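You operate a simulated robot arm through the tools that you are given. There is no shell and no other tool.

You run a simulated two-armed robot. Do the job below in one go: nothing can be reset, and whatever is moved stays where it is left.

TASK
Top the tank up by the stop valve; wipe off the salt mark.
Fine: over the FILL line, never over MAX; shut tap and stop valve; use the green pad and put it back. What is to be rubbed or washed off counts as gone when no trace of it is left.

It is judged by the outcome, as a careful person would: the job done as asked, and still so three seconds after it is handed in. It fails if anything else is knocked over, pushed out of place, dropped, spilled or broken.

THE ROBOT
Two 7-joint arms with two-finger grippers on one trunk that stands fixed in place. Base frame: the origin is at the foot of the trunk, x ahead of it, y to its left, z up. Units: mm, degrees, N and s.
The left shoulder is at [40, 170, 1173], the right one opposite. With the tool pointing down near the work surface each hand reaches from about 100 to 620 mm from the base axis, measured 20 degrees to its own side. Payload 2.69 kg a hand.
The tool frame of a hand sits at the grasp point between the pads (the TCP): z along the fingers, y along the line on which they close. The tips reach 20 mm beyond it. The gripper opens to 100 mm. The gripper's body begins 63 mm behind the TCP.
Orientation is told as [roll, pitch, yaw] about the base's x, y, z axes, in that order, counted from this pose: with the fingers straight down and closing along the base's y, the tool's x points along the base's -x, its y along +y and its z along -z.

THE INTERFACE
- The arms move only by the tool send_rows. It takes "left_plan", "right_plan" or both (then of equal length, played together; a hand with none holds still); each is a list that holds one entry, the list of rows, each a list of 7 numbers: the shift along the tool's x, y, z in units of 500 mm (1.0 is 500 mm), then the turn, a rotation vector about the tool's x, y, z in units of 120 degrees (1.0 is 120 degrees), then the finger opening in mm, from 0 to 100. In form: [[[x, y, z, rx, ry, rz, fingers], ...]]. A call has 1 to 20 rows; each row is the pose to reach, as a shift and turn from the pose commanded when the call began, along the tool's axes at that moment. A call with a number of a shift or a turn outside -1 to 1 is refused whole. Each row takes 0.2 s and may step no farther than 50 mm and 8.6 degrees from the row before; otherwise, or with a gripper value out of range, the whole call is refused. Where a pose cannot be reached the arm comes as near as it can. A force on the tool above 90 N (or 10 N above the force at the start of the call, whichever is more), or a blocked arm, ends the call early, and 0.2 s more pass. Each finger travels about 108 mm/s and halts on what it meets, pressing with about 39 N; the grip force reading is that of the motor and also rises with nothing between the fingers. The clock runs only during rows and for 0.2 s after the last one: add rows that repeat a pose to give the fingers time. It gives the time, the measured TCP pose, the force on the tool (base axes), the opening and the grip force at its end, in the units of the frame above (readings bear some noise), with the torque about the TCP (base axes, N m) and any sound that the robot's microphone picked up.
- Cameras (640 x 400 px; columns grow to the right, rows downward): "scene" is now at [183.5, -5.2, 1117.7]; the picture's right is [-0.00, -1.00, 0.00], its down [-0.12, 0.00, -0.99] and it looks along [0.99, -0.00, -0.12] (base axes); focal length 214 px, centre (320, 200). "left" rides on the left gripper at [70, 18, -99] in its tool frame; the picture's right is [-0.26, 0.97, 0.00], its down [-0.75, -0.20, -0.63] and it looks along [-0.61, -0.16, 0.78] (tool axes); focal length 230 px, centre (320, 200). "right" rides on the right gripper at [70, -18, -99] in its tool frame; the picture's right is [0.26, 0.97, 0.00], its down [-0.75, 0.20, -0.63] and it looks along [-0.61, 0.16, 0.78] (tool axes); focal length 230 px, centre (320, 200). There is no depth. A picture from a camera that has moved, and an enlarged one, comes with that camera's place and axes in the base frame and with its lens. The place of the scene camera against the robot may be out by one fixed shift of up to 12 mm in any direction.
- get_image(camera): a new picture of that camera. No time passes.
- slide_trunk(by): slides the trunk up (or, below 0, down) by that many mm; the arms and the scene camera ride with it, the base frame stays. It gives what a move gives, with no picture.
- pan_tilt(pan, tilt): turns the head with the scene camera to pan (to the left, within 60 degrees either way) and tilt (down, from -29 to 69), counted from straight ahead of the robot. It gives what a move gives.
- enlarge(camera, box): a new picture of the part [left, top, right, bottom] of that camera's present view, enlarged. No time passes.
- close_job(): hands the job in; it is judged then, once.

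Places have to be worked out from the pictures, the camera data and where the tool is seen. Open the grippers and draw the arms clear of the work before you hand the job in, unless the task says otherwise.

The tools are called after ">>>" by a JSON object that holds its "method" and its "body". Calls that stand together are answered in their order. send_rows: Moves the arms, as the interface text tells. Its arguments: {"type":"object","properties":{"left_plan":{"type":"array","items":{"type":"array","items":{"type":"array","items":{"type":"number"}}}},"right_plan":{"type":"array","items":{"type":"array","items":{"type":"array","items":{"type":"number"}}}}},"required":[]} The other tools are called the same way: slide_trunk (by) slides the trunk up or down; pan_tilt (pan, tilt) turns the head that bears the scene camera; get_image (camera) takes a picture; enlarge (camera, box) takes an enlarged picture of a part of a camera's view; close_job () hands the job in.

At the start:

```text
t: 0.0
left_tool_pos: [333.8, 434.3, 1122.5]
left_tool_rot: [-0.1, 0.1, -0.1]
left_ft_force: [-0.3, -0.1, -0.8]
left_moment: [0.04, -0.03, -0.03]
left_grip_width: 100.0
left_grasp_force: 0.0
right_tool_pos: [364.9, 2.3, 1160.1]
right_tool_rot: [0.0, 0.1, 0.1]
right_ft_force: [0.0, -0.1, -0.8]
right_moment: [0.01, -0.02, 0.01]
right_grip_width: 99.8
right_grasp_force: 0.0
trunk travel left (down, up): [-400.0, 290.0]
head pan, tilt: [-0.1, 6.0]
```

scene: 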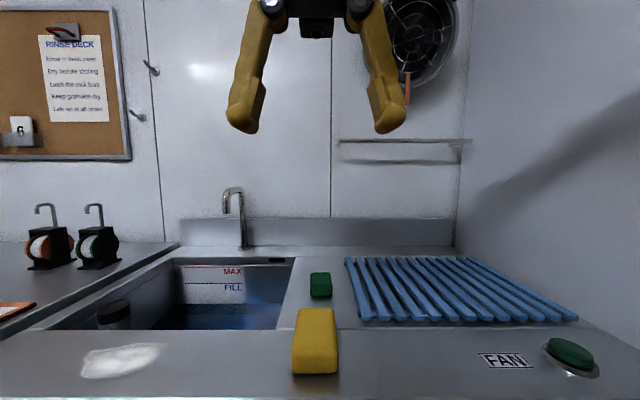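
right: 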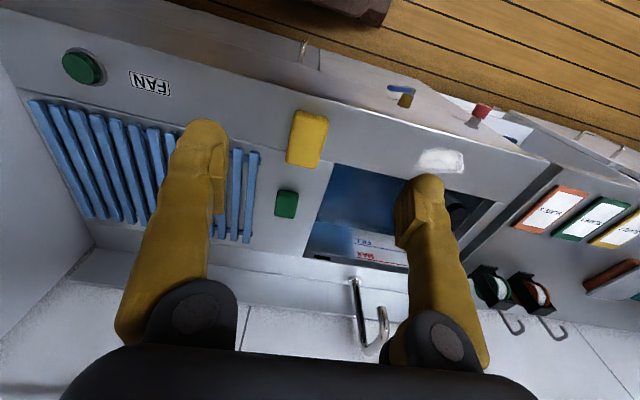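
left: 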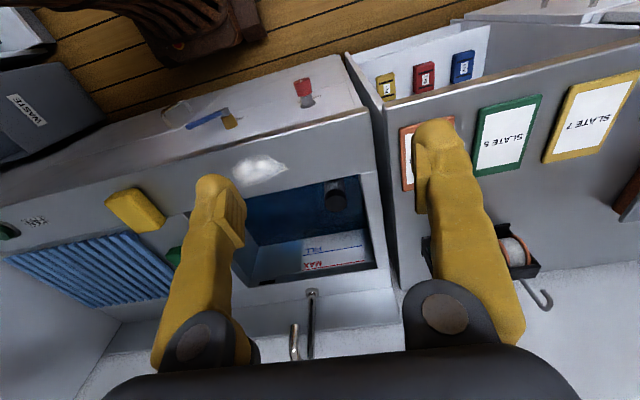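

The pictures show a sunken tank with MAX/FILL marks, a white salt patch at the front rim, a green pad and a yellow pad, and a blue lever and a red knob on the front panel. I'll tilt the head down to see the front panel and take closer views.

>>> {"method": "pan_tilt", "body": {"pan": 0, "tilt": 50}}

>>> {"method": "get_image", "body": {"camera": "scene"}}

>>> {"method": "enlarge", "body": {"camera": "right", "box": [300, 40, 560, 280]}}

>>> {"method": "enlarge", "body": {"camera": "left", "box": [140, 40, 400, 280]}}

```text
t: 1.1
left_tool_pos: [314.3, 435.2, 1114.4]
left_tool_rot: [0.0, 1.8, 0.0]
left_ft_force: [0.6, 0.1, 0.6]
left_moment: [-0.01, -0.02, 0.03]
left_grip_width: 100.0
left_grasp_force: 0.2
right_tool_pos: [346.5, 1.9, 1165.7]
right_tool_rot: [-0.1, -0.9, 0.1]
right_ft_force: [-0.1, -0.4, -0.1]
right_moment: [0.0, -0.03, 0.0]
right_grip_width: 99.9
right_grasp_force: 0.0
trunk travel left (down, up): [-400.0, 290.0]
head pan, tilt: [0.0, 50.0]
```

```text
taken
camera scene: at [166.9, -5.0, 1049.8], right [0.0, -1.0, 0.0], down [-0.78, 0.0, -0.63], along [0.63, 0.0, -0.78], focal length 214 px, centre (320, 200)
```

scene: 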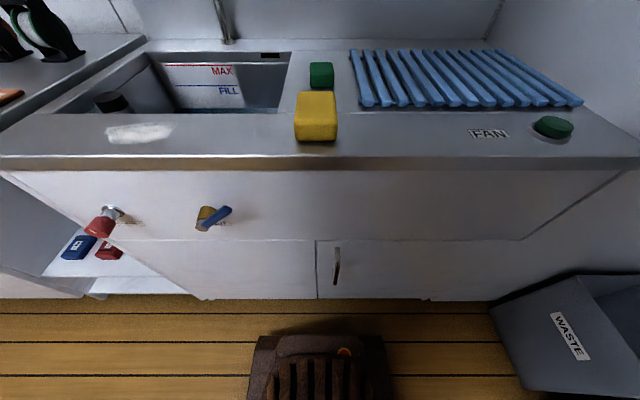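

```text
1.67 times, centred on (430, 160) of right
camera zoom: at [274.7, -16.9, 1263.3], right [-0.26, 0.97, -0.01], down [0.74, 0.2, 0.64], along [0.62, 0.16, -0.77], focal length 384 px, centre (137, 267)
```

zoom: 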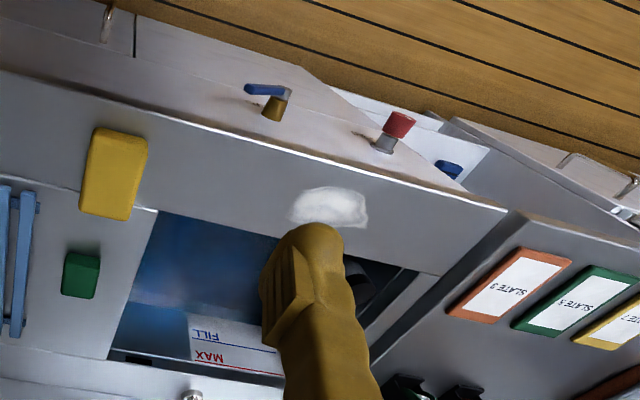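

```text
1.67 times, centred on (270, 160) of left
camera zoom: at [248.6, 453.1, 1215.6], right [0.26, 0.97, -0.01], down [0.77, -0.2, 0.61], along [0.58, -0.16, -0.8], focal length 384 px, centre (403, 267)
```

zoom: 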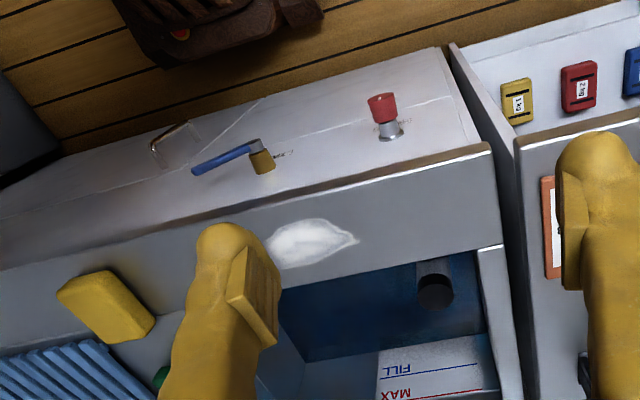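

The front panel carries a blue-levered valve and a red-knobbed one. I'll zoom in on each for labels and look at the notice on the board and the faucet.

>>> {"method": "enlarge", "body": {"camera": "scene", "box": [170, 180, 270, 242]}}

>>> {"method": "enlarge", "body": {"camera": "scene", "box": [50, 180, 170, 260]}}

>>> {"method": "enlarge", "body": {"camera": "scene", "box": [60, 40, 340, 160]}}

>>> {"method": "enlarge", "body": {"camera": "scene", "box": [240, 240, 440, 400]}}

>>> {"method": "enlarge", "body": {"camera": "left", "box": [160, 60, 340, 170]}}

```text
6.40 times, centred on (220, 211) of scene
camera zoom: at [166.9, -5.0, 1049.8], right [0.0, -1.0, 0.0], down [-0.78, 0.0, -0.63], along [0.63, 0.0, -0.78], focal length 1373 px, centre (960, 130)
```

zoom: 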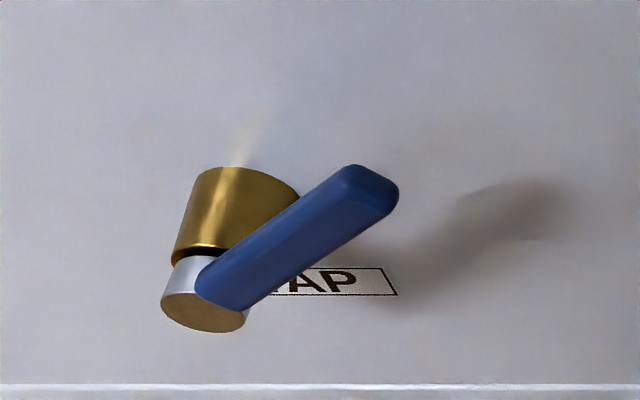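

```text
5.00 times, centred on (110, 220) of scene
camera zoom: at [166.9, -5.0, 1049.8], right [0.0, -1.0, 0.0], down [-0.78, 0.0, -0.63], along [0.63, 0.0, -0.78], focal length 1072 px, centre (1370, 100)
```

zoom: 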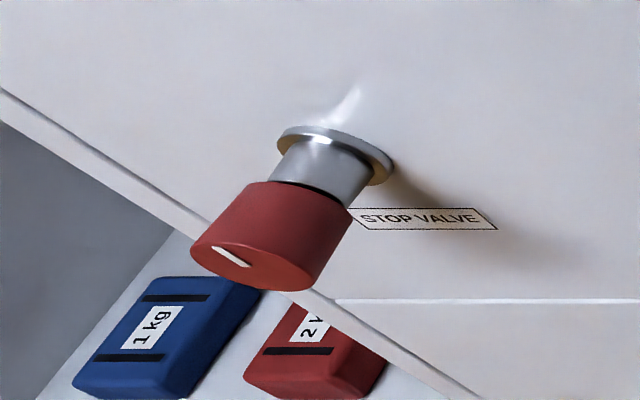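

```text
2.29 times, centred on (200, 100) of scene
camera zoom: at [166.9, -5.0, 1049.8], right [0.0, -1.0, 0.0], down [-0.78, 0.0, -0.63], along [0.63, 0.0, -0.78], focal length 490 px, centre (594, 429)
```

zoom: 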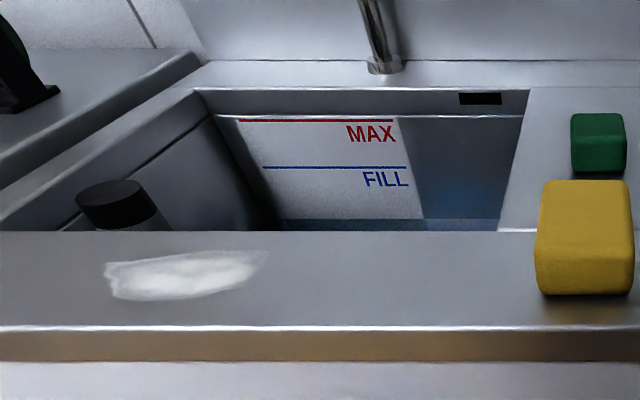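

```text
2.50 times, centred on (340, 320) of scene
camera zoom: at [166.9, -5.0, 1049.8], right [0.0, -1.0, 0.0], down [-0.78, 0.0, -0.63], along [0.63, 0.0, -0.78], focal length 536 px, centre (270, -100)
```

zoom: 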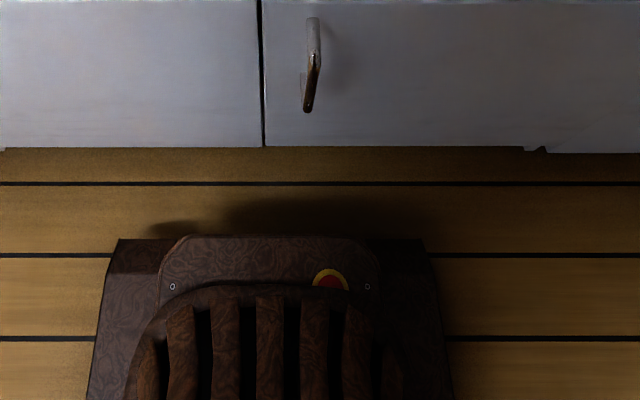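

```text
3.56 times, centred on (250, 115) of left
camera zoom: at [248.6, 453.1, 1215.6], right [0.26, 0.97, -0.01], down [0.77, -0.2, 0.61], along [0.58, -0.16, -0.8], focal length 818 px, centre (569, 502)
```

zoom: 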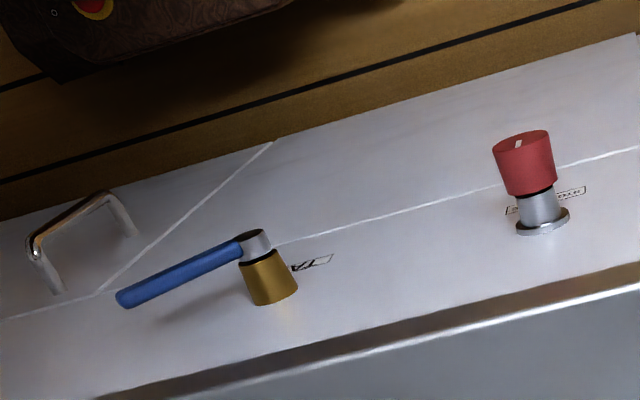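

The lever valve is marked TAP and the red knob STOP VALVE. I'll look at the board and the left bench before planning anything.

>>> {"method": "pan_tilt", "body": {"pan": 35, "tilt": 10}}

>>> {"method": "get_image", "body": {"camera": "scene"}}

```text
t: 2.2
left_tool_pos: [314.5, 434.2, 1115.2]
left_tool_rot: [-0.1, 1.8, 0.1]
left_ft_force: [0.0, 0.0, 0.5]
left_moment: [-0.04, 0.02, 0.01]
left_grip_width: 100.3
left_grasp_force: 0.0
right_tool_pos: [346.1, 1.6, 1165.5]
right_tool_rot: [0.0, -1.0, 0.1]
right_ft_force: [-0.3, -0.7, 0.5]
right_moment: [0.0, 0.03, 0.01]
right_grip_width: 99.9
right_grasp_force: 0.0
trunk travel left (down, up): [-400.0, 290.0]
head pan, tilt: [35.0, 10.0]
```

```text
taken
camera scene: at [167.5, 48.3, 1111.5], right [0.57, -0.82, -0.01], down [-0.16, -0.1, -0.98], along [0.8, 0.56, -0.19], focal length 214 px, centre (320, 200)
```

scene: 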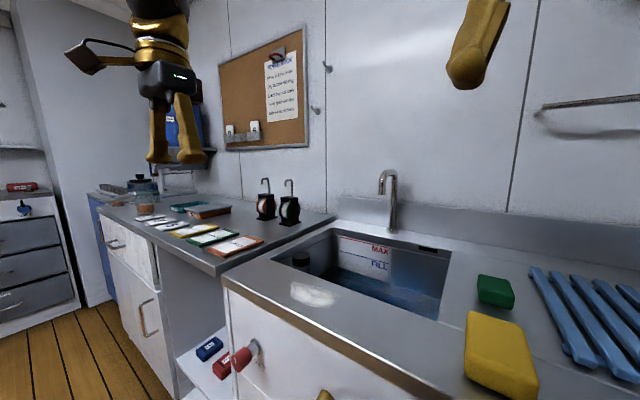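

The arms have settled and are steady. I'll read the notice and zoom in on the tank.

>>> {"method": "enlarge", "body": {"camera": "scene", "box": [215, 30, 315, 150]}}

>>> {"method": "enlarge", "body": {"camera": "scene", "box": [270, 215, 470, 335]}}

>>> {"method": "enlarge", "body": {"camera": "scene", "box": [180, 320, 340, 400]}}

```text
3.33 times, centred on (265, 90) of scene
camera zoom: at [167.5, 48.3, 1111.5], right [0.57, -0.82, -0.01], down [-0.16, -0.1, -0.98], along [0.8, 0.56, -0.19], focal length 715 px, centre (503, 567)
```

zoom: 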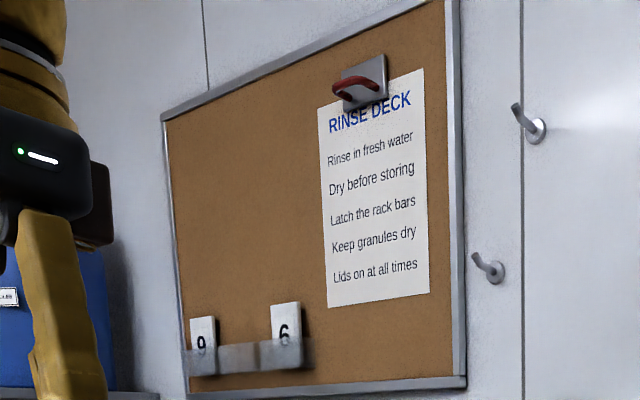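

```text
3.20 times, centred on (370, 275) of scene
camera zoom: at [167.5, 48.3, 1111.5], right [0.57, -0.82, -0.01], down [-0.16, -0.1, -0.98], along [0.8, 0.56, -0.19], focal length 686 px, centre (160, -40)
```

zoom: 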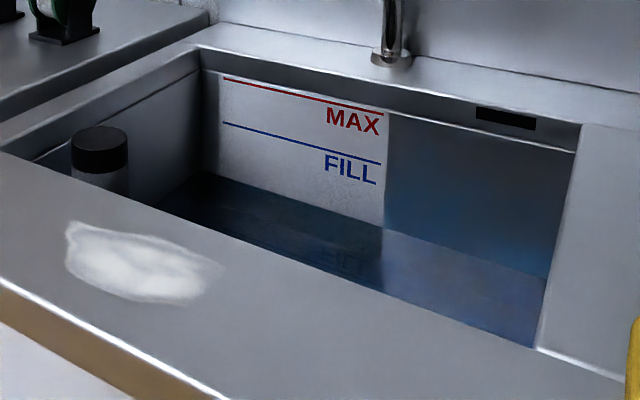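

```text
4.00 times, centred on (260, 360) of scene
camera zoom: at [167.5, 48.3, 1111.5], right [0.57, -0.82, -0.01], down [-0.16, -0.1, -0.98], along [0.8, 0.56, -0.19], focal length 858 px, centre (560, -440)
```

zoom: 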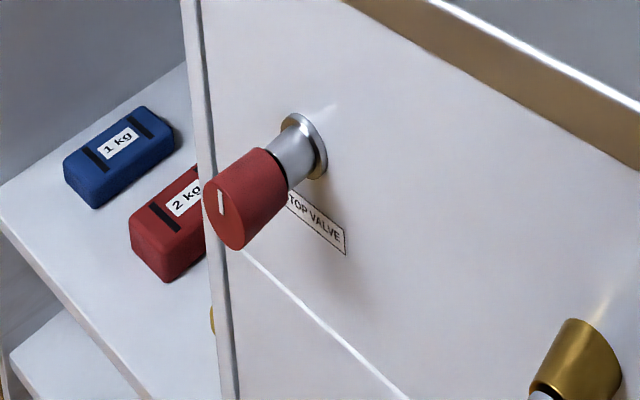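

Working from the pictures: the counter top is near z≈849, its front edge at x≈412, the panel at x≈405. The stop-valve knob face is about (356, 393, 717) and the tap hub about (370, 213, 708), with its lever pointing up and to the right. I'll bring the left hand down in front of the panel, pitched 45°, so its camera looks straight at the valves.

>>> {"method": "send_rows", "body": {"left_plan": [[[0, -0.022, 0.066, 0, -0.031, 0, 100], [0, -0.045, 0.131, 0, -0.063, 0, 100], [0, -0.067, 0.197, 0, -0.094, 0, 90], [0, -0.089, 0.263, 0, -0.125, 0, 80], [0, -0.112, 0.328, 0, -0.156, 0, 70], [0, -0.134, 0.394, 0, -0.188, 0, 60], [0, -0.156, 0.46, 0, -0.219, 0, 60], [0, -0.179, 0.525, 0, -0.25, 0, 60], [0, -0.201, 0.591, 0, -0.281, 0, 60], [0, -0.223, 0.657, 0, -0.313, 0, 60], [0, -0.246, 0.722, 0, -0.344, 0, 60], [0, -0.268, 0.788, 0, -0.375, 0, 60], [0, -0.268, 0.788, 0, -0.375, 0, 60]]]}}

>>> {"method": "get_image", "body": {"camera": "left"}}

```text
t: 5.0
left_tool_pos: [323.9, 299.4, 733.7]
left_tool_rot: [-0.3, -46.1, 0.2]
left_ft_force: [0.3, -0.4, -1.0]
left_moment: [-0.04, 0.06, 0.0]
left_grip_width: 60.2
left_grasp_force: 0.1
right_tool_pos: [346.0, 3.0, 1168.2]
right_tool_rot: [-0.2, -0.8, 0.1]
right_ft_force: [1.2, 0.8, 0.7]
right_moment: [-0.03, 0.03, -0.04]
right_grip_width: 100.0
right_grasp_force: 0.1
trunk travel left (down, up): [-400.0, 290.0]
head pan, tilt: [35.0, 10.0]
```

```text
taken
camera left: at [205.2, 317.9, 752.4], right [0.18, 0.97, 0.18], down [0.07, -0.2, 0.98], along [0.98, -0.16, -0.1], focal length 230 px, centre (320, 200)
```

left: 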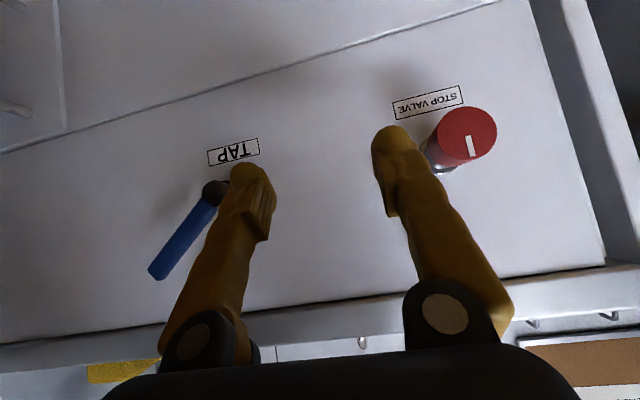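

The knob's white mark points straight up and the TAP lever stands at 45° up-right with no water running, so the stop valve is evidently what is holding the flow back. I'll turn the left hand to point forward and line it up in front of the red knob.

>>> {"method": "send_rows", "body": {"left_plan": [[[0.004, 0.026, 0.001, 0, -0.052, 0, 60], [0.009, 0.053, 0.003, 0, -0.105, 0, 60], [0.013, 0.079, 0.004, 0, -0.157, 0, 60], [0.018, 0.105, 0.006, 0, -0.21, 0, 60], [0.022, 0.131, 0.007, 0, -0.262, 0, 60], [0.027, 0.158, 0.009, 0, -0.315, 0, 60], [0.031, 0.184, 0.01, 0, -0.367, 0, 60], [0.031, 0.184, 0.01, 0, -0.367, 0, 60], [0.031, 0.184, 0.01, 0, -0.367, 0, 60]]]}}

>>> {"method": "get_image", "body": {"camera": "left"}}

>>> {"method": "get_image", "body": {"camera": "scene"}}

```text
t: 7.0
left_tool_pos: [314.4, 392.4, 719.3]
left_tool_rot: [-29.0, -89.8, 29.0]
left_ft_force: [-0.4, 1.2, -0.1]
left_moment: [0.02, -0.01, 0.0]
left_grip_width: 60.2
left_grasp_force: 0.0
right_tool_pos: [346.0, 1.9, 1166.5]
right_tool_rot: [-0.1, -0.9, 0.1]
right_ft_force: [-0.5, 0.2, 0.1]
right_moment: [-0.01, 0.0, -0.03]
right_grip_width: 99.9
right_grasp_force: 0.0
trunk travel left (down, up): [-400.0, 290.0]
head pan, tilt: [35.0, 10.0]
```

```text
taken
camera left: at [217.0, 410.8, 649.8], right [0.0, 0.97, 0.26], down [-0.63, -0.2, 0.75], along [0.78, -0.16, 0.61], focal length 230 px, centre (320, 200)
```

left: 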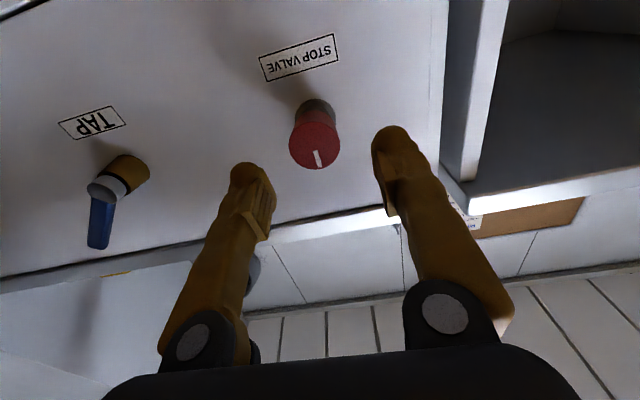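

```text
taken
camera scene: at [167.2, 48.4, 1111.6], right [0.57, -0.82, -0.01], down [-0.16, -0.1, -0.98], along [0.8, 0.57, -0.19], focal length 214 px, centre (320, 200)
```

scene: 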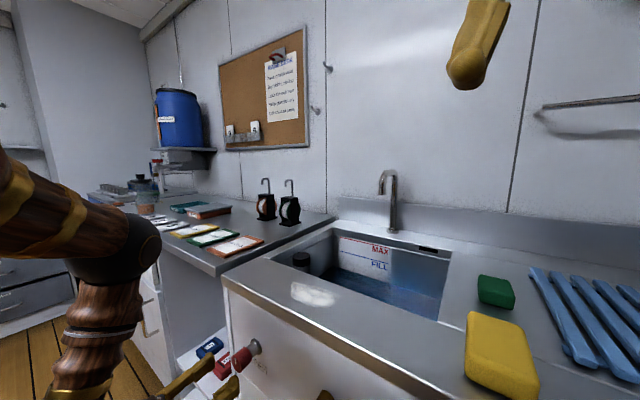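

The hand points forward, and two views put the knob face at (355, 390, 714.5). I'll straddle the knob and close on it.

>>> {"method": "send_rows", "body": {"left_plan": [[[0.0096, -0.0048, 0.03, 0, 0, 0, 60], [0.0096, -0.0048, 0.06, 0, 0, 0, 60], [0.0096, -0.0048, 0.096, 0, 0, 0, 60], [0.0096, -0.0048, 0.096, 0, 0, 0, 60]]]}}

>>> {"method": "get_image", "body": {"camera": "left"}}

```text
t: 8.0
left_tool_pos: [362.8, 390.6, 716.6]
left_tool_rot: [-70.4, -89.9, 70.6]
left_ft_force: [-0.2, 0.2, 0.5]
left_moment: [0.0, 0.02, -0.02]
left_grip_width: 59.9
left_grasp_force: 0.0
right_tool_pos: [346.7, 1.6, 1165.6]
right_tool_rot: [-0.1, -0.9, 0.1]
right_ft_force: [-0.2, 0.1, 0.3]
right_moment: [0.0, -0.02, -0.02]
right_grip_width: 99.8
right_grasp_force: 0.1
trunk travel left (down, up): [-400.0, 290.0]
head pan, tilt: [35.0, 10.0]
```

```text
taken
camera left: at [265.5, 408.4, 645.0], right [0.0, 0.97, 0.26], down [-0.63, -0.2, 0.75], along [0.78, -0.16, 0.61], focal length 230 px, centre (320, 200)
```

left: 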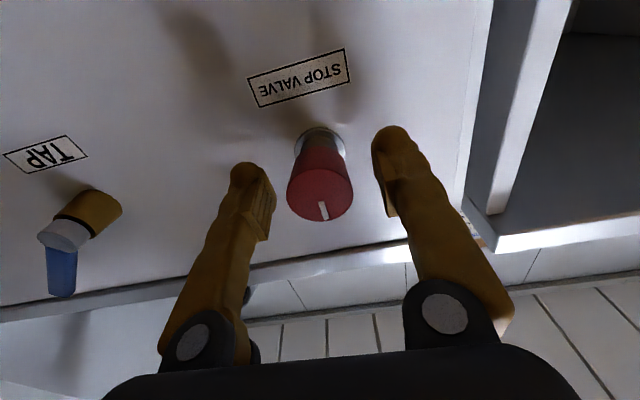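

The knob sits centred between the fingers. I'll close on it and check the grip.

>>> {"method": "send_rows", "body": {"left_plan": [[[0, 0, 0, 0, 0, 0, 45], [0, 0, 0, 0, 0, 0, 25], [0, 0, 0, 0, 0, 0, 25], [0, 0, 0, 0, 0, 0, 25]]]}}

>>> {"method": "get_image", "body": {"camera": "left"}}

```text
t: 9.0
left_tool_pos: [363.0, 390.2, 714.9]
left_tool_rot: [-59.7, -89.9, 59.8]
left_ft_force: [2.1, -1.6, 0.9]
left_moment: [-0.01, -0.09, -0.02]
left_grip_width: 30.6
left_grasp_force: 44.9
right_tool_pos: [346.5, 2.4, 1166.1]
right_tool_rot: [-0.2, -0.9, 0.0]
right_ft_force: [0.1, 0.6, 0.0]
right_moment: [0.0, 0.0, 0.01]
right_grip_width: 99.9
right_grasp_force: 0.0
trunk travel left (down, up): [-400.0, 290.0]
head pan, tilt: [35.0, 10.0]
```

```text
taken
camera left: at [265.5, 408.2, 644.9], right [0.0, 0.97, 0.26], down [-0.63, -0.2, 0.75], along [0.78, -0.16, 0.61], focal length 230 px, centre (320, 200)
```

left: 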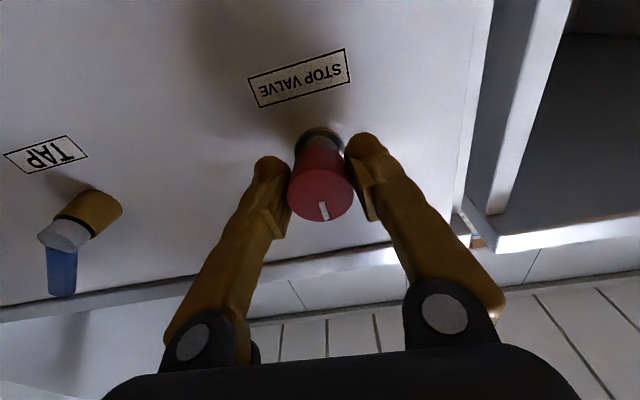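

The grip is on at 30.6 mm with about 45 N. I'll turn it counter-clockwise, as seen from the robot, by 24° and check for sound, torque and flow.

>>> {"method": "send_rows", "body": {"left_plan": [[[0, 0, 0, 0, 0, -0.0667, 25], [0, 0, 0, 0, 0, -0.1333, 25], [0, 0, 0, 0, 0, -0.2, 25]]]}}

>>> {"method": "get_image", "body": {"camera": "left"}}

>>> {"method": "get_image", "body": {"camera": "scene"}}

```text
t: 9.8
left_tool_pos: [363.2, 390.9, 715.0]
left_tool_rot: [-89.8, -65.8, 89.8]
left_ft_force: [2.5, 1.5, 4.0]
left_moment: [0.0, 0.37, -0.23]
left_grip_width: 30.8
left_grasp_force: 44.6
right_tool_pos: [347.0, 2.8, 1166.1]
right_tool_rot: [0.0, -0.9, 0.1]
right_ft_force: [0.2, -0.4, -0.3]
right_moment: [0.0, -0.01, -0.02]
right_grip_width: 99.9
right_grasp_force: 0.0
trunk travel left (down, up): [-400.0, 290.0]
head pan, tilt: [35.0, 10.0]
```

```text
taken
camera left: at [265.6, 378.1, 643.4], right [0.0, 0.99, -0.16], down [-0.63, 0.12, 0.77], along [0.78, 0.1, 0.62], focal length 230 px, centre (320, 200)
```

left: 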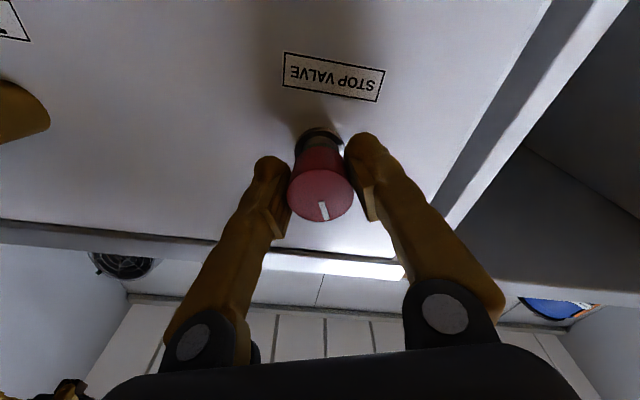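

```text
taken
camera scene: at [167.5, 48.2, 1111.6], right [0.57, -0.82, -0.01], down [-0.16, -0.1, -0.98], along [0.8, 0.57, -0.19], focal length 214 px, centre (320, 200)
```

scene: 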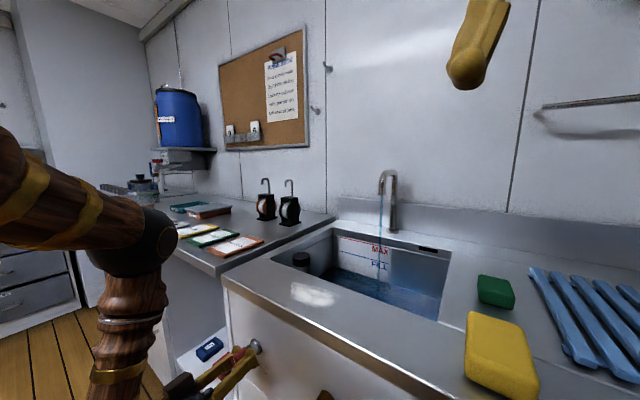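

The knob turned with almost no resistance and water is now running from the spout. I'll record the level before waiting.

>>> {"method": "enlarge", "body": {"camera": "scene", "box": [320, 220, 460, 320]}}

```text
4.00 times, centred on (390, 270) of scene
camera zoom: at [167.5, 48.2, 1111.6], right [0.57, -0.82, -0.01], down [-0.16, -0.1, -0.98], along [0.8, 0.57, -0.19], focal length 858 px, centre (40, -80)
```

zoom: 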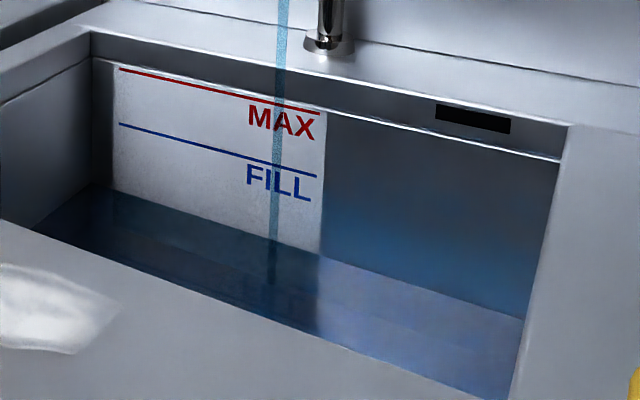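

The waterline at the panel's right edge is at about row 253, with FILL near 178 and MAX near 114. I'll hold for 2 s and measure the rate.

>>> {"method": "send_rows", "body": {"left_plan": [[[0, 0, 0, 0, 0, 0, 25], [0, 0, 0, 0, 0, 0, 25], [0, 0, 0, 0, 0, 0, 25], [0, 0, 0, 0, 0, 0, 25], [0, 0, 0, 0, 0, 0, 25], [0, 0, 0, 0, 0, 0, 25], [0, 0, 0, 0, 0, 0, 25], [0, 0, 0, 0, 0, 0, 25], [0, 0, 0, 0, 0, 0, 25], [0, 0, 0, 0, 0, 0, 25]]]}}

>>> {"method": "enlarge", "body": {"camera": "scene", "box": [320, 220, 460, 320]}}

```text
t: 12.0
left_tool_pos: [363.6, 391.0, 714.4]
left_tool_rot: [-90.0, -65.9, 90.0]
left_ft_force: [4.3, 1.4, 5.5]
left_moment: [-0.02, -0.07, 0.05]
left_grip_width: 30.5
left_grasp_force: 45.0
right_tool_pos: [347.7, 2.4, 1165.9]
right_tool_rot: [-0.1, -1.0, 0.1]
right_ft_force: [0.7, 0.2, 0.6]
right_moment: [0.0, 0.01, 0.03]
right_grip_width: 100.1
right_grasp_force: 0.1
trunk travel left (down, up): [-400.0, 290.0]
head pan, tilt: [35.0, 10.0]
```

```text
4.00 times, centred on (390, 270) of scene
camera zoom: at [167.6, 48.2, 1111.6], right [0.57, -0.82, -0.01], down [-0.16, -0.1, -0.98], along [0.8, 0.57, -0.19], focal length 858 px, centre (40, -80)
```

zoom: 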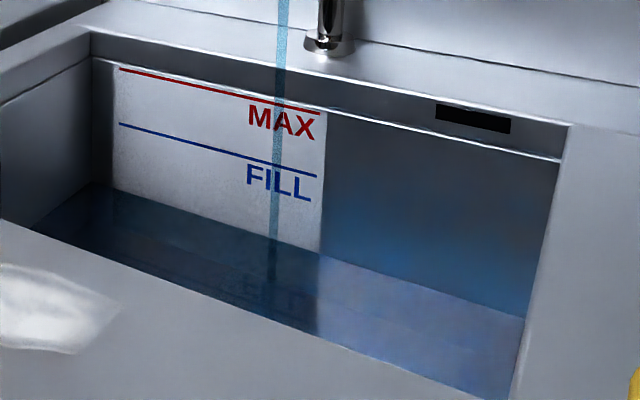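

The level rises only about 1 px/s at this opening. I'll open the valve another 32° to speed it up and watch the rate.

>>> {"method": "send_rows", "body": {"left_plan": [[[0, 0, 0, 0, 0, -0.0667, 25], [0, 0, 0, 0, 0, -0.1333, 25], [0, 0, 0, 0, 0, -0.2, 25], [0, 0, 0, 0, 0, -0.2667, 25], [0, 0, 0, 0, 0, -0.2667, 25], [0, 0, 0, 0, 0, -0.2667, 25], [0, 0, 0, 0, 0, -0.2667, 25], [0, 0, 0, 0, 0, -0.2667, 25], [0, 0, 0, 0, 0, -0.2667, 25], [0, 0, 0, 0, 0, -0.2667, 25]]]}}

>>> {"method": "enlarge", "body": {"camera": "scene", "box": [320, 220, 460, 320]}}

>>> {"method": "get_image", "body": {"camera": "left"}}

```text
t: 14.2
left_tool_pos: [362.7, 389.8, 716.0]
left_tool_rot: [-89.9, -33.9, 90.1]
left_ft_force: [4.9, 0.1, 6.0]
left_moment: [-0.03, -0.09, 0.0]
left_grip_width: 30.7
left_grasp_force: 45.3
right_tool_pos: [346.5, 1.6, 1166.7]
right_tool_rot: [-0.1, -0.9, 0.1]
right_ft_force: [0.4, -0.7, -1.1]
right_moment: [0.01, -0.01, 0.01]
right_grip_width: 100.0
right_grasp_force: 0.1
trunk travel left (down, up): [-400.0, 290.0]
head pan, tilt: [35.0, 10.0]
```

```text
4.00 times, centred on (390, 270) of scene
camera zoom: at [167.6, 48.0, 1111.6], right [0.57, -0.82, -0.01], down [-0.16, -0.1, -0.98], along [0.8, 0.57, -0.19], focal length 858 px, centre (40, -80)
```

zoom: 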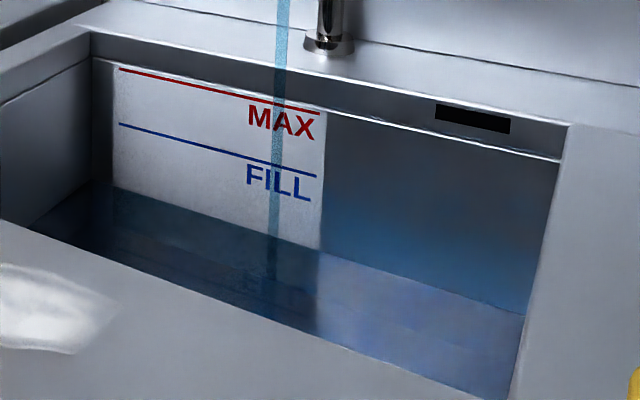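

```text
taken
camera left: at [265.6, 342.3, 660.2], right [0.0, 0.75, -0.66], down [-0.63, 0.51, 0.59], along [0.78, 0.42, 0.47], focal length 230 px, centre (320, 200)
```

left: 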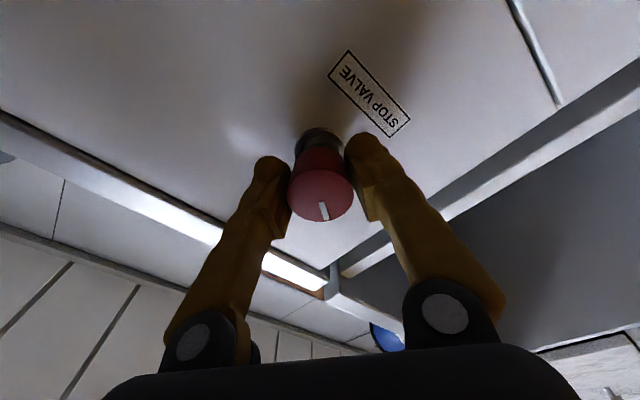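

The stream is still modest, so I'll turn further to about 88° in total and hold on through the same call.

>>> {"method": "send_rows", "body": {"left_plan": [[[0, 0, 0, 0, 0, -0.0667, 25], [0, 0, 0, 0, 0, -0.1333, 25], [0, 0, 0, 0, 0, -0.2, 25], [0, 0, 0, 0, 0, -0.2667, 25], [0, 0, 0, 0, 0, -0.2667, 25], [0, 0, 0, 0, 0, -0.2667, 25], [0, 0, 0, 0, 0, -0.2667, 25], [0, 0, 0, 0, 0, -0.2667, 25], [0, 0, 0, 0, 0, -0.2667, 25], [0, 0, 0, 0, 0, -0.2667, 25], [0, 0, 0, 0, 0, -0.2667, 25], [0, 0, 0, 0, 0, -0.2667, 25], [0, 0, 0, 0, 0, -0.2667, 25], [0, 0, 0, 0, 0, -0.2667, 25]]]}}

>>> {"method": "enlarge", "body": {"camera": "scene", "box": [320, 220, 460, 320]}}

>>> {"method": "get_image", "body": {"camera": "left"}}

```text
t: 17.2
left_tool_pos: [363.3, 391.0, 715.6]
left_tool_rot: [-89.9, -1.8, 90.1]
left_ft_force: [7.1, -2.1, 5.7]
left_moment: [0.01, -0.06, -0.01]
left_grip_width: 30.7
left_grasp_force: 45.6
right_tool_pos: [347.0, 1.5, 1165.1]
right_tool_rot: [-0.1, -0.9, 0.0]
right_ft_force: [-0.6, -0.5, -0.2]
right_moment: [0.02, 0.01, 0.02]
right_grip_width: 99.9
right_grasp_force: 0.0
trunk travel left (down, up): [-400.0, 290.0]
head pan, tilt: [35.0, 10.0]
```

```text
4.00 times, centred on (390, 270) of scene
camera zoom: at [167.7, 47.8, 1111.6], right [0.57, -0.82, -0.01], down [-0.16, -0.1, -0.98], along [0.8, 0.57, -0.19], focal length 858 px, centre (40, -80)
```

zoom: 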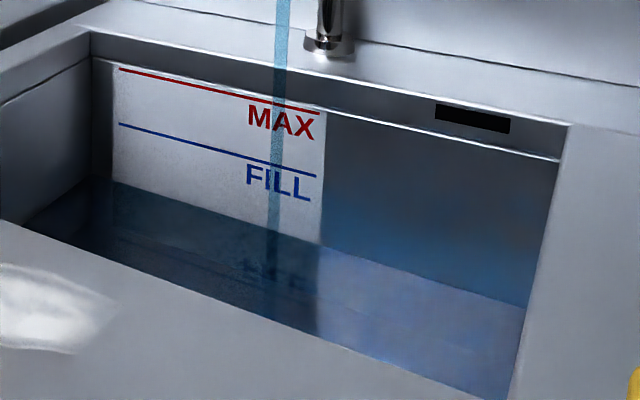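

```text
taken
camera left: at [265.7, 320.7, 693.6], right [0.0, 0.29, -0.96], down [-0.63, 0.74, 0.23], along [0.78, 0.6, 0.18], focal length 230 px, centre (320, 200)
```

left: 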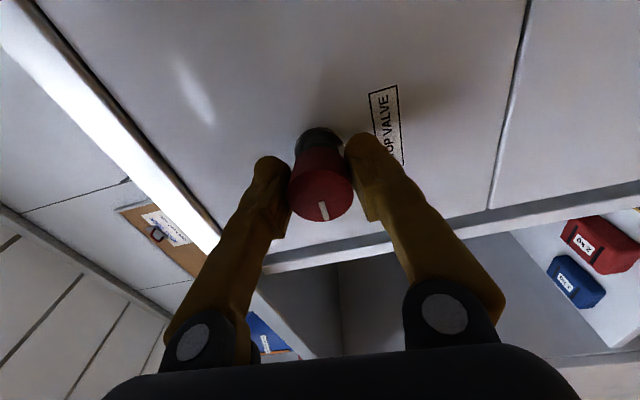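

The level rises about 2 px/s now, roughly 65 px below FILL. While it fills with the left hand holding the knob, I'll bring the right hand's camera forward for an accurate look at the green pad.

>>> {"method": "send_rows", "body": {"right_plan": [[[-0.05, -0.004, 0.048, 0, 0, 0, 100], [-0.1, -0.008, 0.096, 0, 0, 0, 100], [-0.15, -0.012, 0.144, 0, 0, 0, 100], [-0.2, -0.016, 0.192, 0, 0, 0, 100], [-0.25, -0.02, 0.24, 0, 0, 0, 100], [-0.3, -0.024, 0.288, 0, 0, 0, 100], [-0.3, -0.024, 0.288, 0, 0, 0, 100], [-0.3, -0.024, 0.288, 0, 0, 0, 100], [-0.3, -0.024, 0.288, 0, 0, 0, 100], [-0.3, -0.024, 0.288, 0, 0, 0, 100], [-0.3, -0.024, 0.288, 0, 0, 0, 100], [-0.3, -0.024, 0.288, 0, 0, 0, 100], [-0.3, -0.024, 0.288, 0, 0, 0, 100], [-0.3, -0.024, 0.288, 0, 0, 0, 100], [-0.3, -0.024, 0.288, 0, 0, 0, 100], [-0.3, -0.024, 0.288, 0, 0, 0, 100], [-0.3, -0.024, 0.288, 0, 0, 0, 100], [-0.3, -0.024, 0.288, 0, 0, 0, 100], [-0.3, -0.024, 0.288, 0, 0, 0, 100], [-0.3, -0.024, 0.288, 0, 0, 0, 100]]]}}

>>> {"method": "enlarge", "body": {"camera": "scene", "box": [320, 220, 460, 320]}}

>>> {"method": "get_image", "body": {"camera": "right"}}

```text
t: 21.4
left_tool_pos: [364.0, 389.9, 715.5]
left_tool_rot: [-90.0, -2.0, 90.1]
left_ft_force: [7.0, -1.6, 6.9]
left_moment: [-0.01, -0.09, 0.0]
left_grip_width: 30.4
left_grasp_force: 44.8
right_tool_pos: [498.0, -9.8, 1024.1]
right_tool_rot: [-0.1, -0.9, 0.1]
right_ft_force: [0.5, 0.5, -0.7]
right_moment: [0.0, 0.01, -0.02]
right_grip_width: 100.0
right_grasp_force: 0.1
trunk travel left (down, up): [-400.0, 290.0]
head pan, tilt: [35.0, 10.0]
```

```text
4.00 times, centred on (390, 270) of scene
camera zoom: at [167.7, 47.8, 1111.6], right [0.57, -0.82, -0.01], down [-0.16, -0.1, -0.98], along [0.8, 0.57, -0.19], focal length 858 px, centre (40, -80)
```

zoom: 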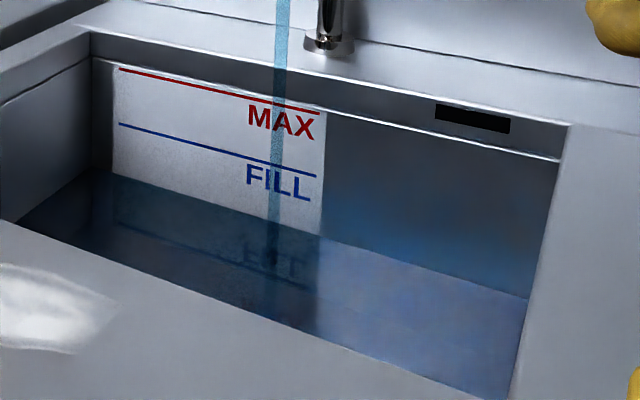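

```text
taken
camera right: at [426.6, -28.5, 1121.0], right [-0.26, 0.97, 0.0], down [0.74, 0.2, 0.64], along [0.62, 0.16, -0.77], focal length 230 px, centre (320, 200)
```

right: 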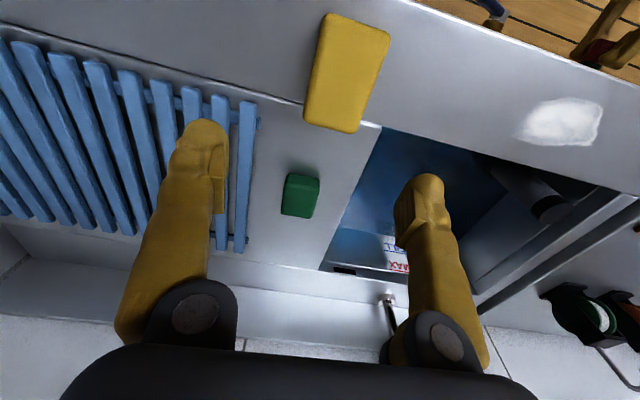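

The level is near row 234, still rising 2 px/s. Triangulating the counter's front-left corner from both hands gives (400, 500, 837). I'll zoom in on the green pad and the salt while the water keeps running.

>>> {"method": "enlarge", "body": {"camera": "right", "box": [260, 160, 340, 230]}}

>>> {"method": "enlarge", "body": {"camera": "right", "box": [480, 80, 640, 180]}}

>>> {"method": "send_rows", "body": {"left_plan": [[[0, 0, 0, 0, 0, 0, 25], [0, 0, 0, 0, 0, 0, 25], [0, 0, 0, 0, 0, 0, 25], [0, 0, 0, 0, 0, 0, 25], [0, 0, 0, 0, 0, 0, 25], [0, 0, 0, 0, 0, 0, 25], [0, 0, 0, 0, 0, 0, 25], [0, 0, 0, 0, 0, 0, 25], [0, 0, 0, 0, 0, 0, 25], [0, 0, 0, 0, 0, 0, 25], [0, 0, 0, 0, 0, 0, 25], [0, 0, 0, 0, 0, 0, 25], [0, 0, 0, 0, 0, 0, 25], [0, 0, 0, 0, 0, 0, 25], [0, 0, 0, 0, 0, 0, 25], [0, 0, 0, 0, 0, 0, 25], [0, 0, 0, 0, 0, 0, 25], [0, 0, 0, 0, 0, 0, 25], [0, 0, 0, 0, 0, 0, 25], [0, 0, 0, 0, 0, 0, 25]]]}}

>>> {"method": "enlarge", "body": {"camera": "scene", "box": [320, 220, 460, 320]}}

```text
5.71 times, centred on (300, 195) of right
camera zoom: at [426.6, -28.5, 1121.0], right [-0.26, 0.97, 0.0], down [0.74, 0.2, 0.64], along [0.62, 0.16, -0.77], focal length 1315 px, centre (434, 229)
```

zoom: 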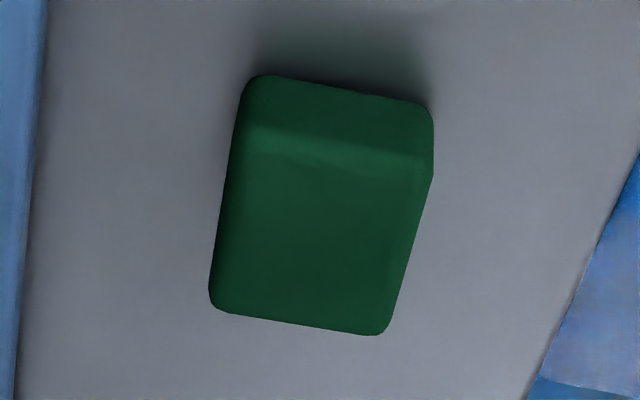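

```text
4.00 times, centred on (560, 130) of right
camera zoom: at [426.6, -28.5, 1121.0], right [-0.26, 0.97, 0.0], down [0.74, 0.2, 0.64], along [0.62, 0.16, -0.77], focal length 920 px, centre (-640, 480)
```

zoom: 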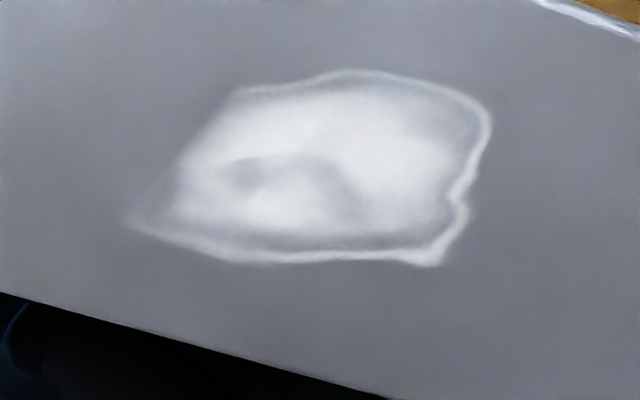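

```text
t: 25.6
left_tool_pos: [363.8, 390.2, 714.5]
left_tool_rot: [-89.8, -1.9, 90.1]
left_ft_force: [5.9, -1.6, 6.2]
left_moment: [-0.02, -0.07, 0.0]
left_grip_width: 30.6
left_grasp_force: 44.7
right_tool_pos: [497.6, -9.2, 1023.4]
right_tool_rot: [0.1, -0.7, 0.1]
right_ft_force: [-0.5, 0.6, 0.3]
right_moment: [0.01, -0.01, -0.02]
right_grip_width: 100.0
right_grasp_force: 0.1
trunk travel left (down, up): [-400.0, 290.0]
head pan, tilt: [35.0, 10.0]
```

```text
4.00 times, centred on (390, 270) of scene
camera zoom: at [167.7, 47.9, 1111.6], right [0.57, -0.82, -0.01], down [-0.16, -0.1, -0.98], along [0.8, 0.57, -0.19], focal length 858 px, centre (40, -80)
```

zoom: 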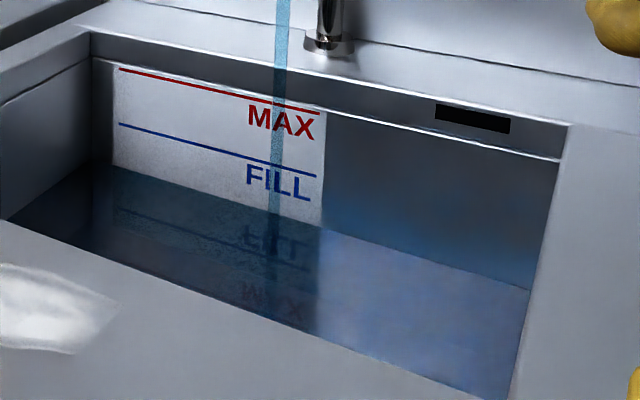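

The level is about row 226, so there are roughly 35 s left to a good mid-band level. I'll use that time to bring the right hand, fingers forward, in front of the TAP lever so I can find its shut direction while water runs.

>>> {"method": "send_rows", "body": {"right_plan": [[[0.0627, 0.025, 0.01, 0, -0.0536, 0, 90], [0.1253, 0.05, 0.02, 0, -0.1071, 0, 80], [0.188, 0.075, 0.03, 0, -0.1607, 0, 70], [0.2507, 0.1, 0.04, 0, -0.2143, 0, 60], [0.3133, 0.125, 0.05, 0, -0.2679, 0, 50], [0.376, 0.15, 0.06, 0, -0.3214, 0, 50], [0.376, 0.175, 0.1185, 0, -0.375, 0, 50], [0.376, 0.2, 0.177, 0, -0.4286, 0, 50], [0.376, 0.225, 0.2355, 0, -0.4821, 0, 50], [0.376, 0.25, 0.294, 0, -0.5357, 0, 50], [0.376, 0.275, 0.3525, 0, -0.5893, 0, 50], [0.376, 0.3, 0.411, 0, -0.6429, 0, 50], [0.376, 0.325, 0.4695, 0, -0.6964, 0, 50], [0.376, 0.35, 0.528, 0, -0.745, 0, 50], [0.376, 0.35, 0.528, 0, -0.745, 0, 50]]]}}

>>> {"method": "enlarge", "body": {"camera": "scene", "box": [320, 220, 460, 320]}}

>>> {"method": "get_image", "body": {"camera": "right"}}

```text
t: 28.5
left_tool_pos: [357.1, 387.5, 715.4]
left_tool_rot: [-90.1, -1.5, 89.8]
left_ft_force: [38.9, -9.1, -48.4]
left_moment: [-0.07, 0.22, -0.2]
left_grip_width: 31.6
left_grasp_force: 45.0
right_tool_pos: [369.3, 55.2, 743.7]
right_tool_rot: [-89.6, -82.0, 81.7]
right_ft_force: [0.4, -0.1, -0.1]
right_moment: [0.01, -0.02, 0.02]
right_grip_width: 49.9
right_grasp_force: 0.0
right hand out of reach, approached as far as the arm can: row 11
trunk travel left (down, up): [-400.0, 290.0]
head pan, tilt: [35.0, 10.0]
stopped in row 14 (right hand): the arm was blocked; the commanded pose is now the measured one
```

```text
4.00 times, centred on (390, 270) of scene
camera zoom: at [172.8, 50.2, 1109.9], right [0.57, -0.82, -0.01], down [-0.16, -0.1, -0.98], along [0.8, 0.56, -0.19], focal length 858 px, centre (40, -80)
```

zoom: 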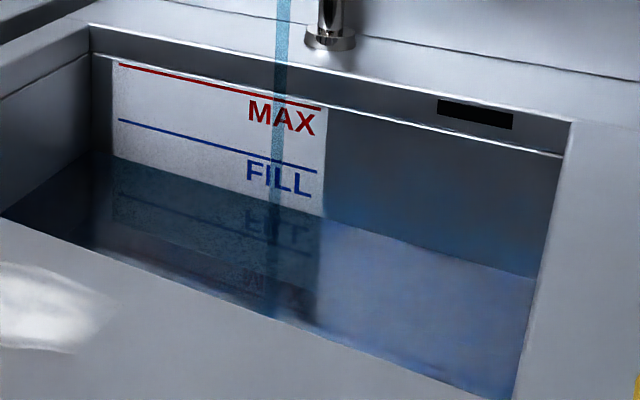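

```text
taken
camera right: at [266.5, 41.1, 676.5], right [0.13, 0.91, -0.39], down [-0.58, 0.39, 0.72], along [0.8, 0.14, 0.58], focal length 230 px, centre (320, 200)
```

right: 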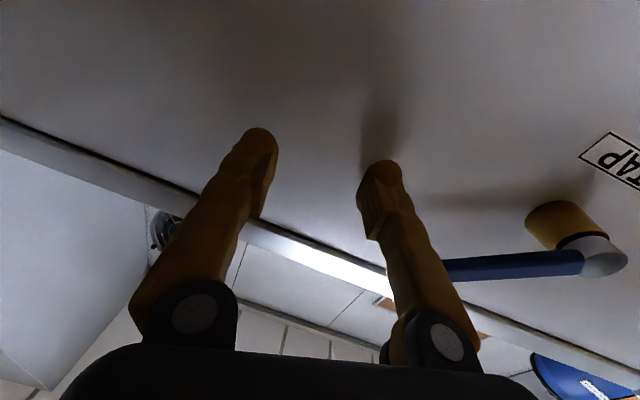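

The right arm was blocked short of its target and the body swayed slightly, loading the left hand. I'll look at what it touches before backing off.

>>> {"method": "get_image", "body": {"camera": "scene"}}

>>> {"method": "get_image", "body": {"camera": "left"}}

```text
taken
camera scene: at [172.8, 50.2, 1109.9], right [0.57, -0.82, -0.01], down [-0.16, -0.1, -0.98], along [0.8, 0.56, -0.19], focal length 214 px, centre (320, 200)
```

scene: 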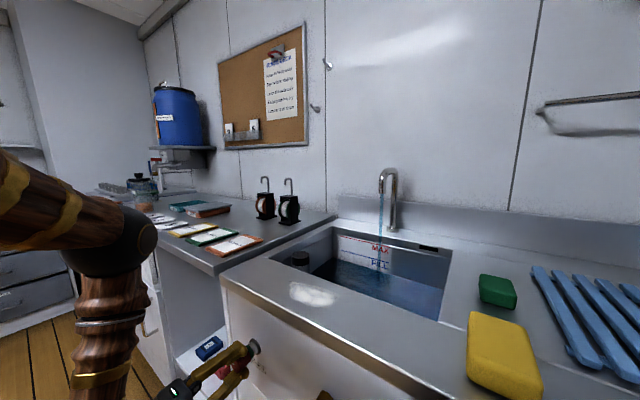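

```text
taken
camera left: at [258.3, 319.9, 693.9], right [0.0, 0.28, -0.96], down [-0.63, 0.75, 0.22], along [0.78, 0.6, 0.18], focal length 230 px, centre (320, 200)
```

left: 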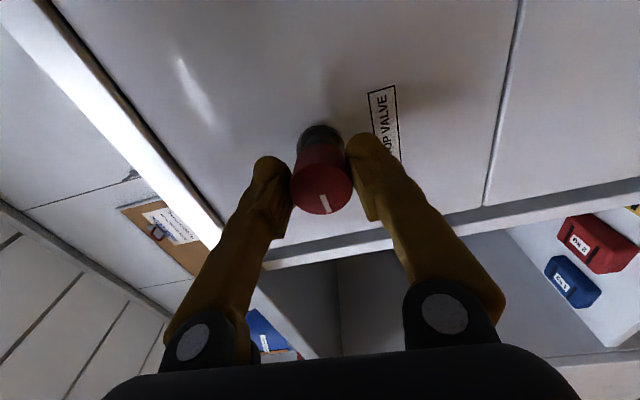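

Nothing has been displaced; the right arm is just folded too tightly to cross over. I'll swing the right hand back to its own side and release the knob with the left, which I'll use on the TAP lever with plenty of fill margin left (about 25 s to FILL, 55 s to MAX).

>>> {"method": "send_rows", "body": {"left_plan": [[[0, 0, 0, 0, 0, 0, 45], [0, 0, 0, 0, 0, 0, 62], [0, 0, -0.03, 0, 0, 0, 70], [0, 0, -0.06, 0, 0, 0, 70], [0, 0, -0.1, 0, 0, 0, 70]]], "right_plan": [[[-0.002, -0.06, 0.003, 0, 0, 0, 50], [-0.003, -0.12, 0.006, 0, 0, 0, 50], [-0.005, -0.18, 0.009, 0, 0, 0, 50], [-0.006, -0.244, 0.013, 0, 0, 0, 50], [-0.006, -0.3, 0.013, 0, 0, 0, 50]]]}}

>>> {"method": "get_image", "body": {"camera": "left"}}

>>> {"method": "enlarge", "body": {"camera": "scene", "box": [320, 220, 460, 320]}}

>>> {"method": "get_image", "body": {"camera": "right"}}

```text
t: 29.7
left_tool_pos: [301.1, 391.5, 719.5]
left_tool_rot: [-90.8, -1.8, 90.1]
left_ft_force: [0.8, -0.2, -0.2]
left_moment: [0.02, -0.02, 0.05]
left_grip_width: 70.1
left_grasp_force: 0.0
right_tool_pos: [351.5, -92.3, 770.8]
right_tool_rot: [-91.0, -82.1, 83.1]
right_ft_force: [-0.4, -0.1, -0.2]
right_moment: [0.03, -0.01, -0.01]
right_grip_width: 50.1
right_grasp_force: 0.1
trunk travel left (down, up): [-400.0, 290.0]
head pan, tilt: [35.0, 10.0]
```

```text
taken
camera left: at [204.2, 321.2, 696.9], right [0.01, 0.29, -0.96], down [-0.63, 0.74, 0.22], along [0.77, 0.6, 0.19], focal length 230 px, centre (320, 200)
```

left: 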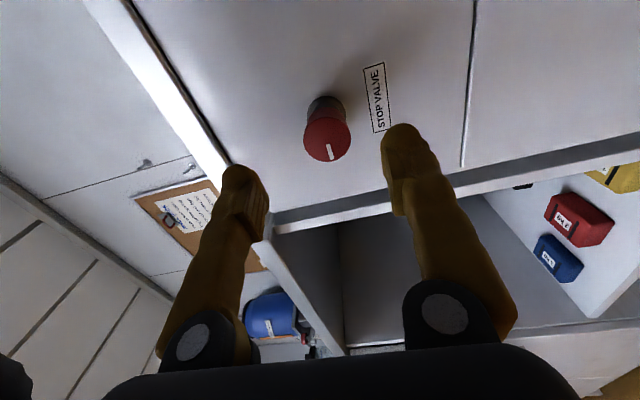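

```text
4.00 times, centred on (390, 270) of scene
camera zoom: at [167.1, 48.0, 1111.6], right [0.57, -0.82, -0.01], down [-0.16, -0.1, -0.98], along [0.8, 0.57, -0.19], focal length 858 px, centre (40, -80)
```

zoom: 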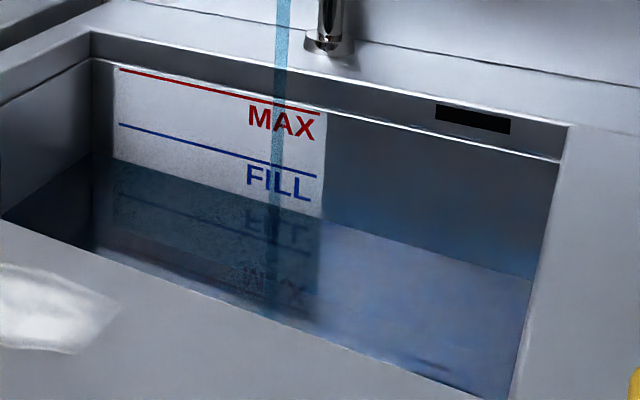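

```text
taken
camera right: at [248.7, -106.5, 703.1], right [0.13, 0.91, -0.39], down [-0.58, 0.38, 0.71], along [0.8, 0.14, 0.58], focal length 230 px, centre (320, 200)
```

right: 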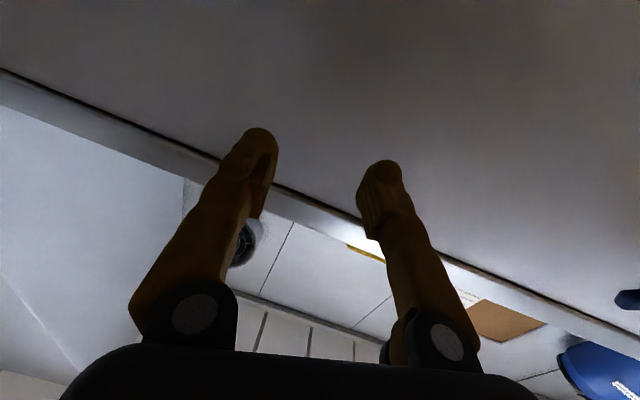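

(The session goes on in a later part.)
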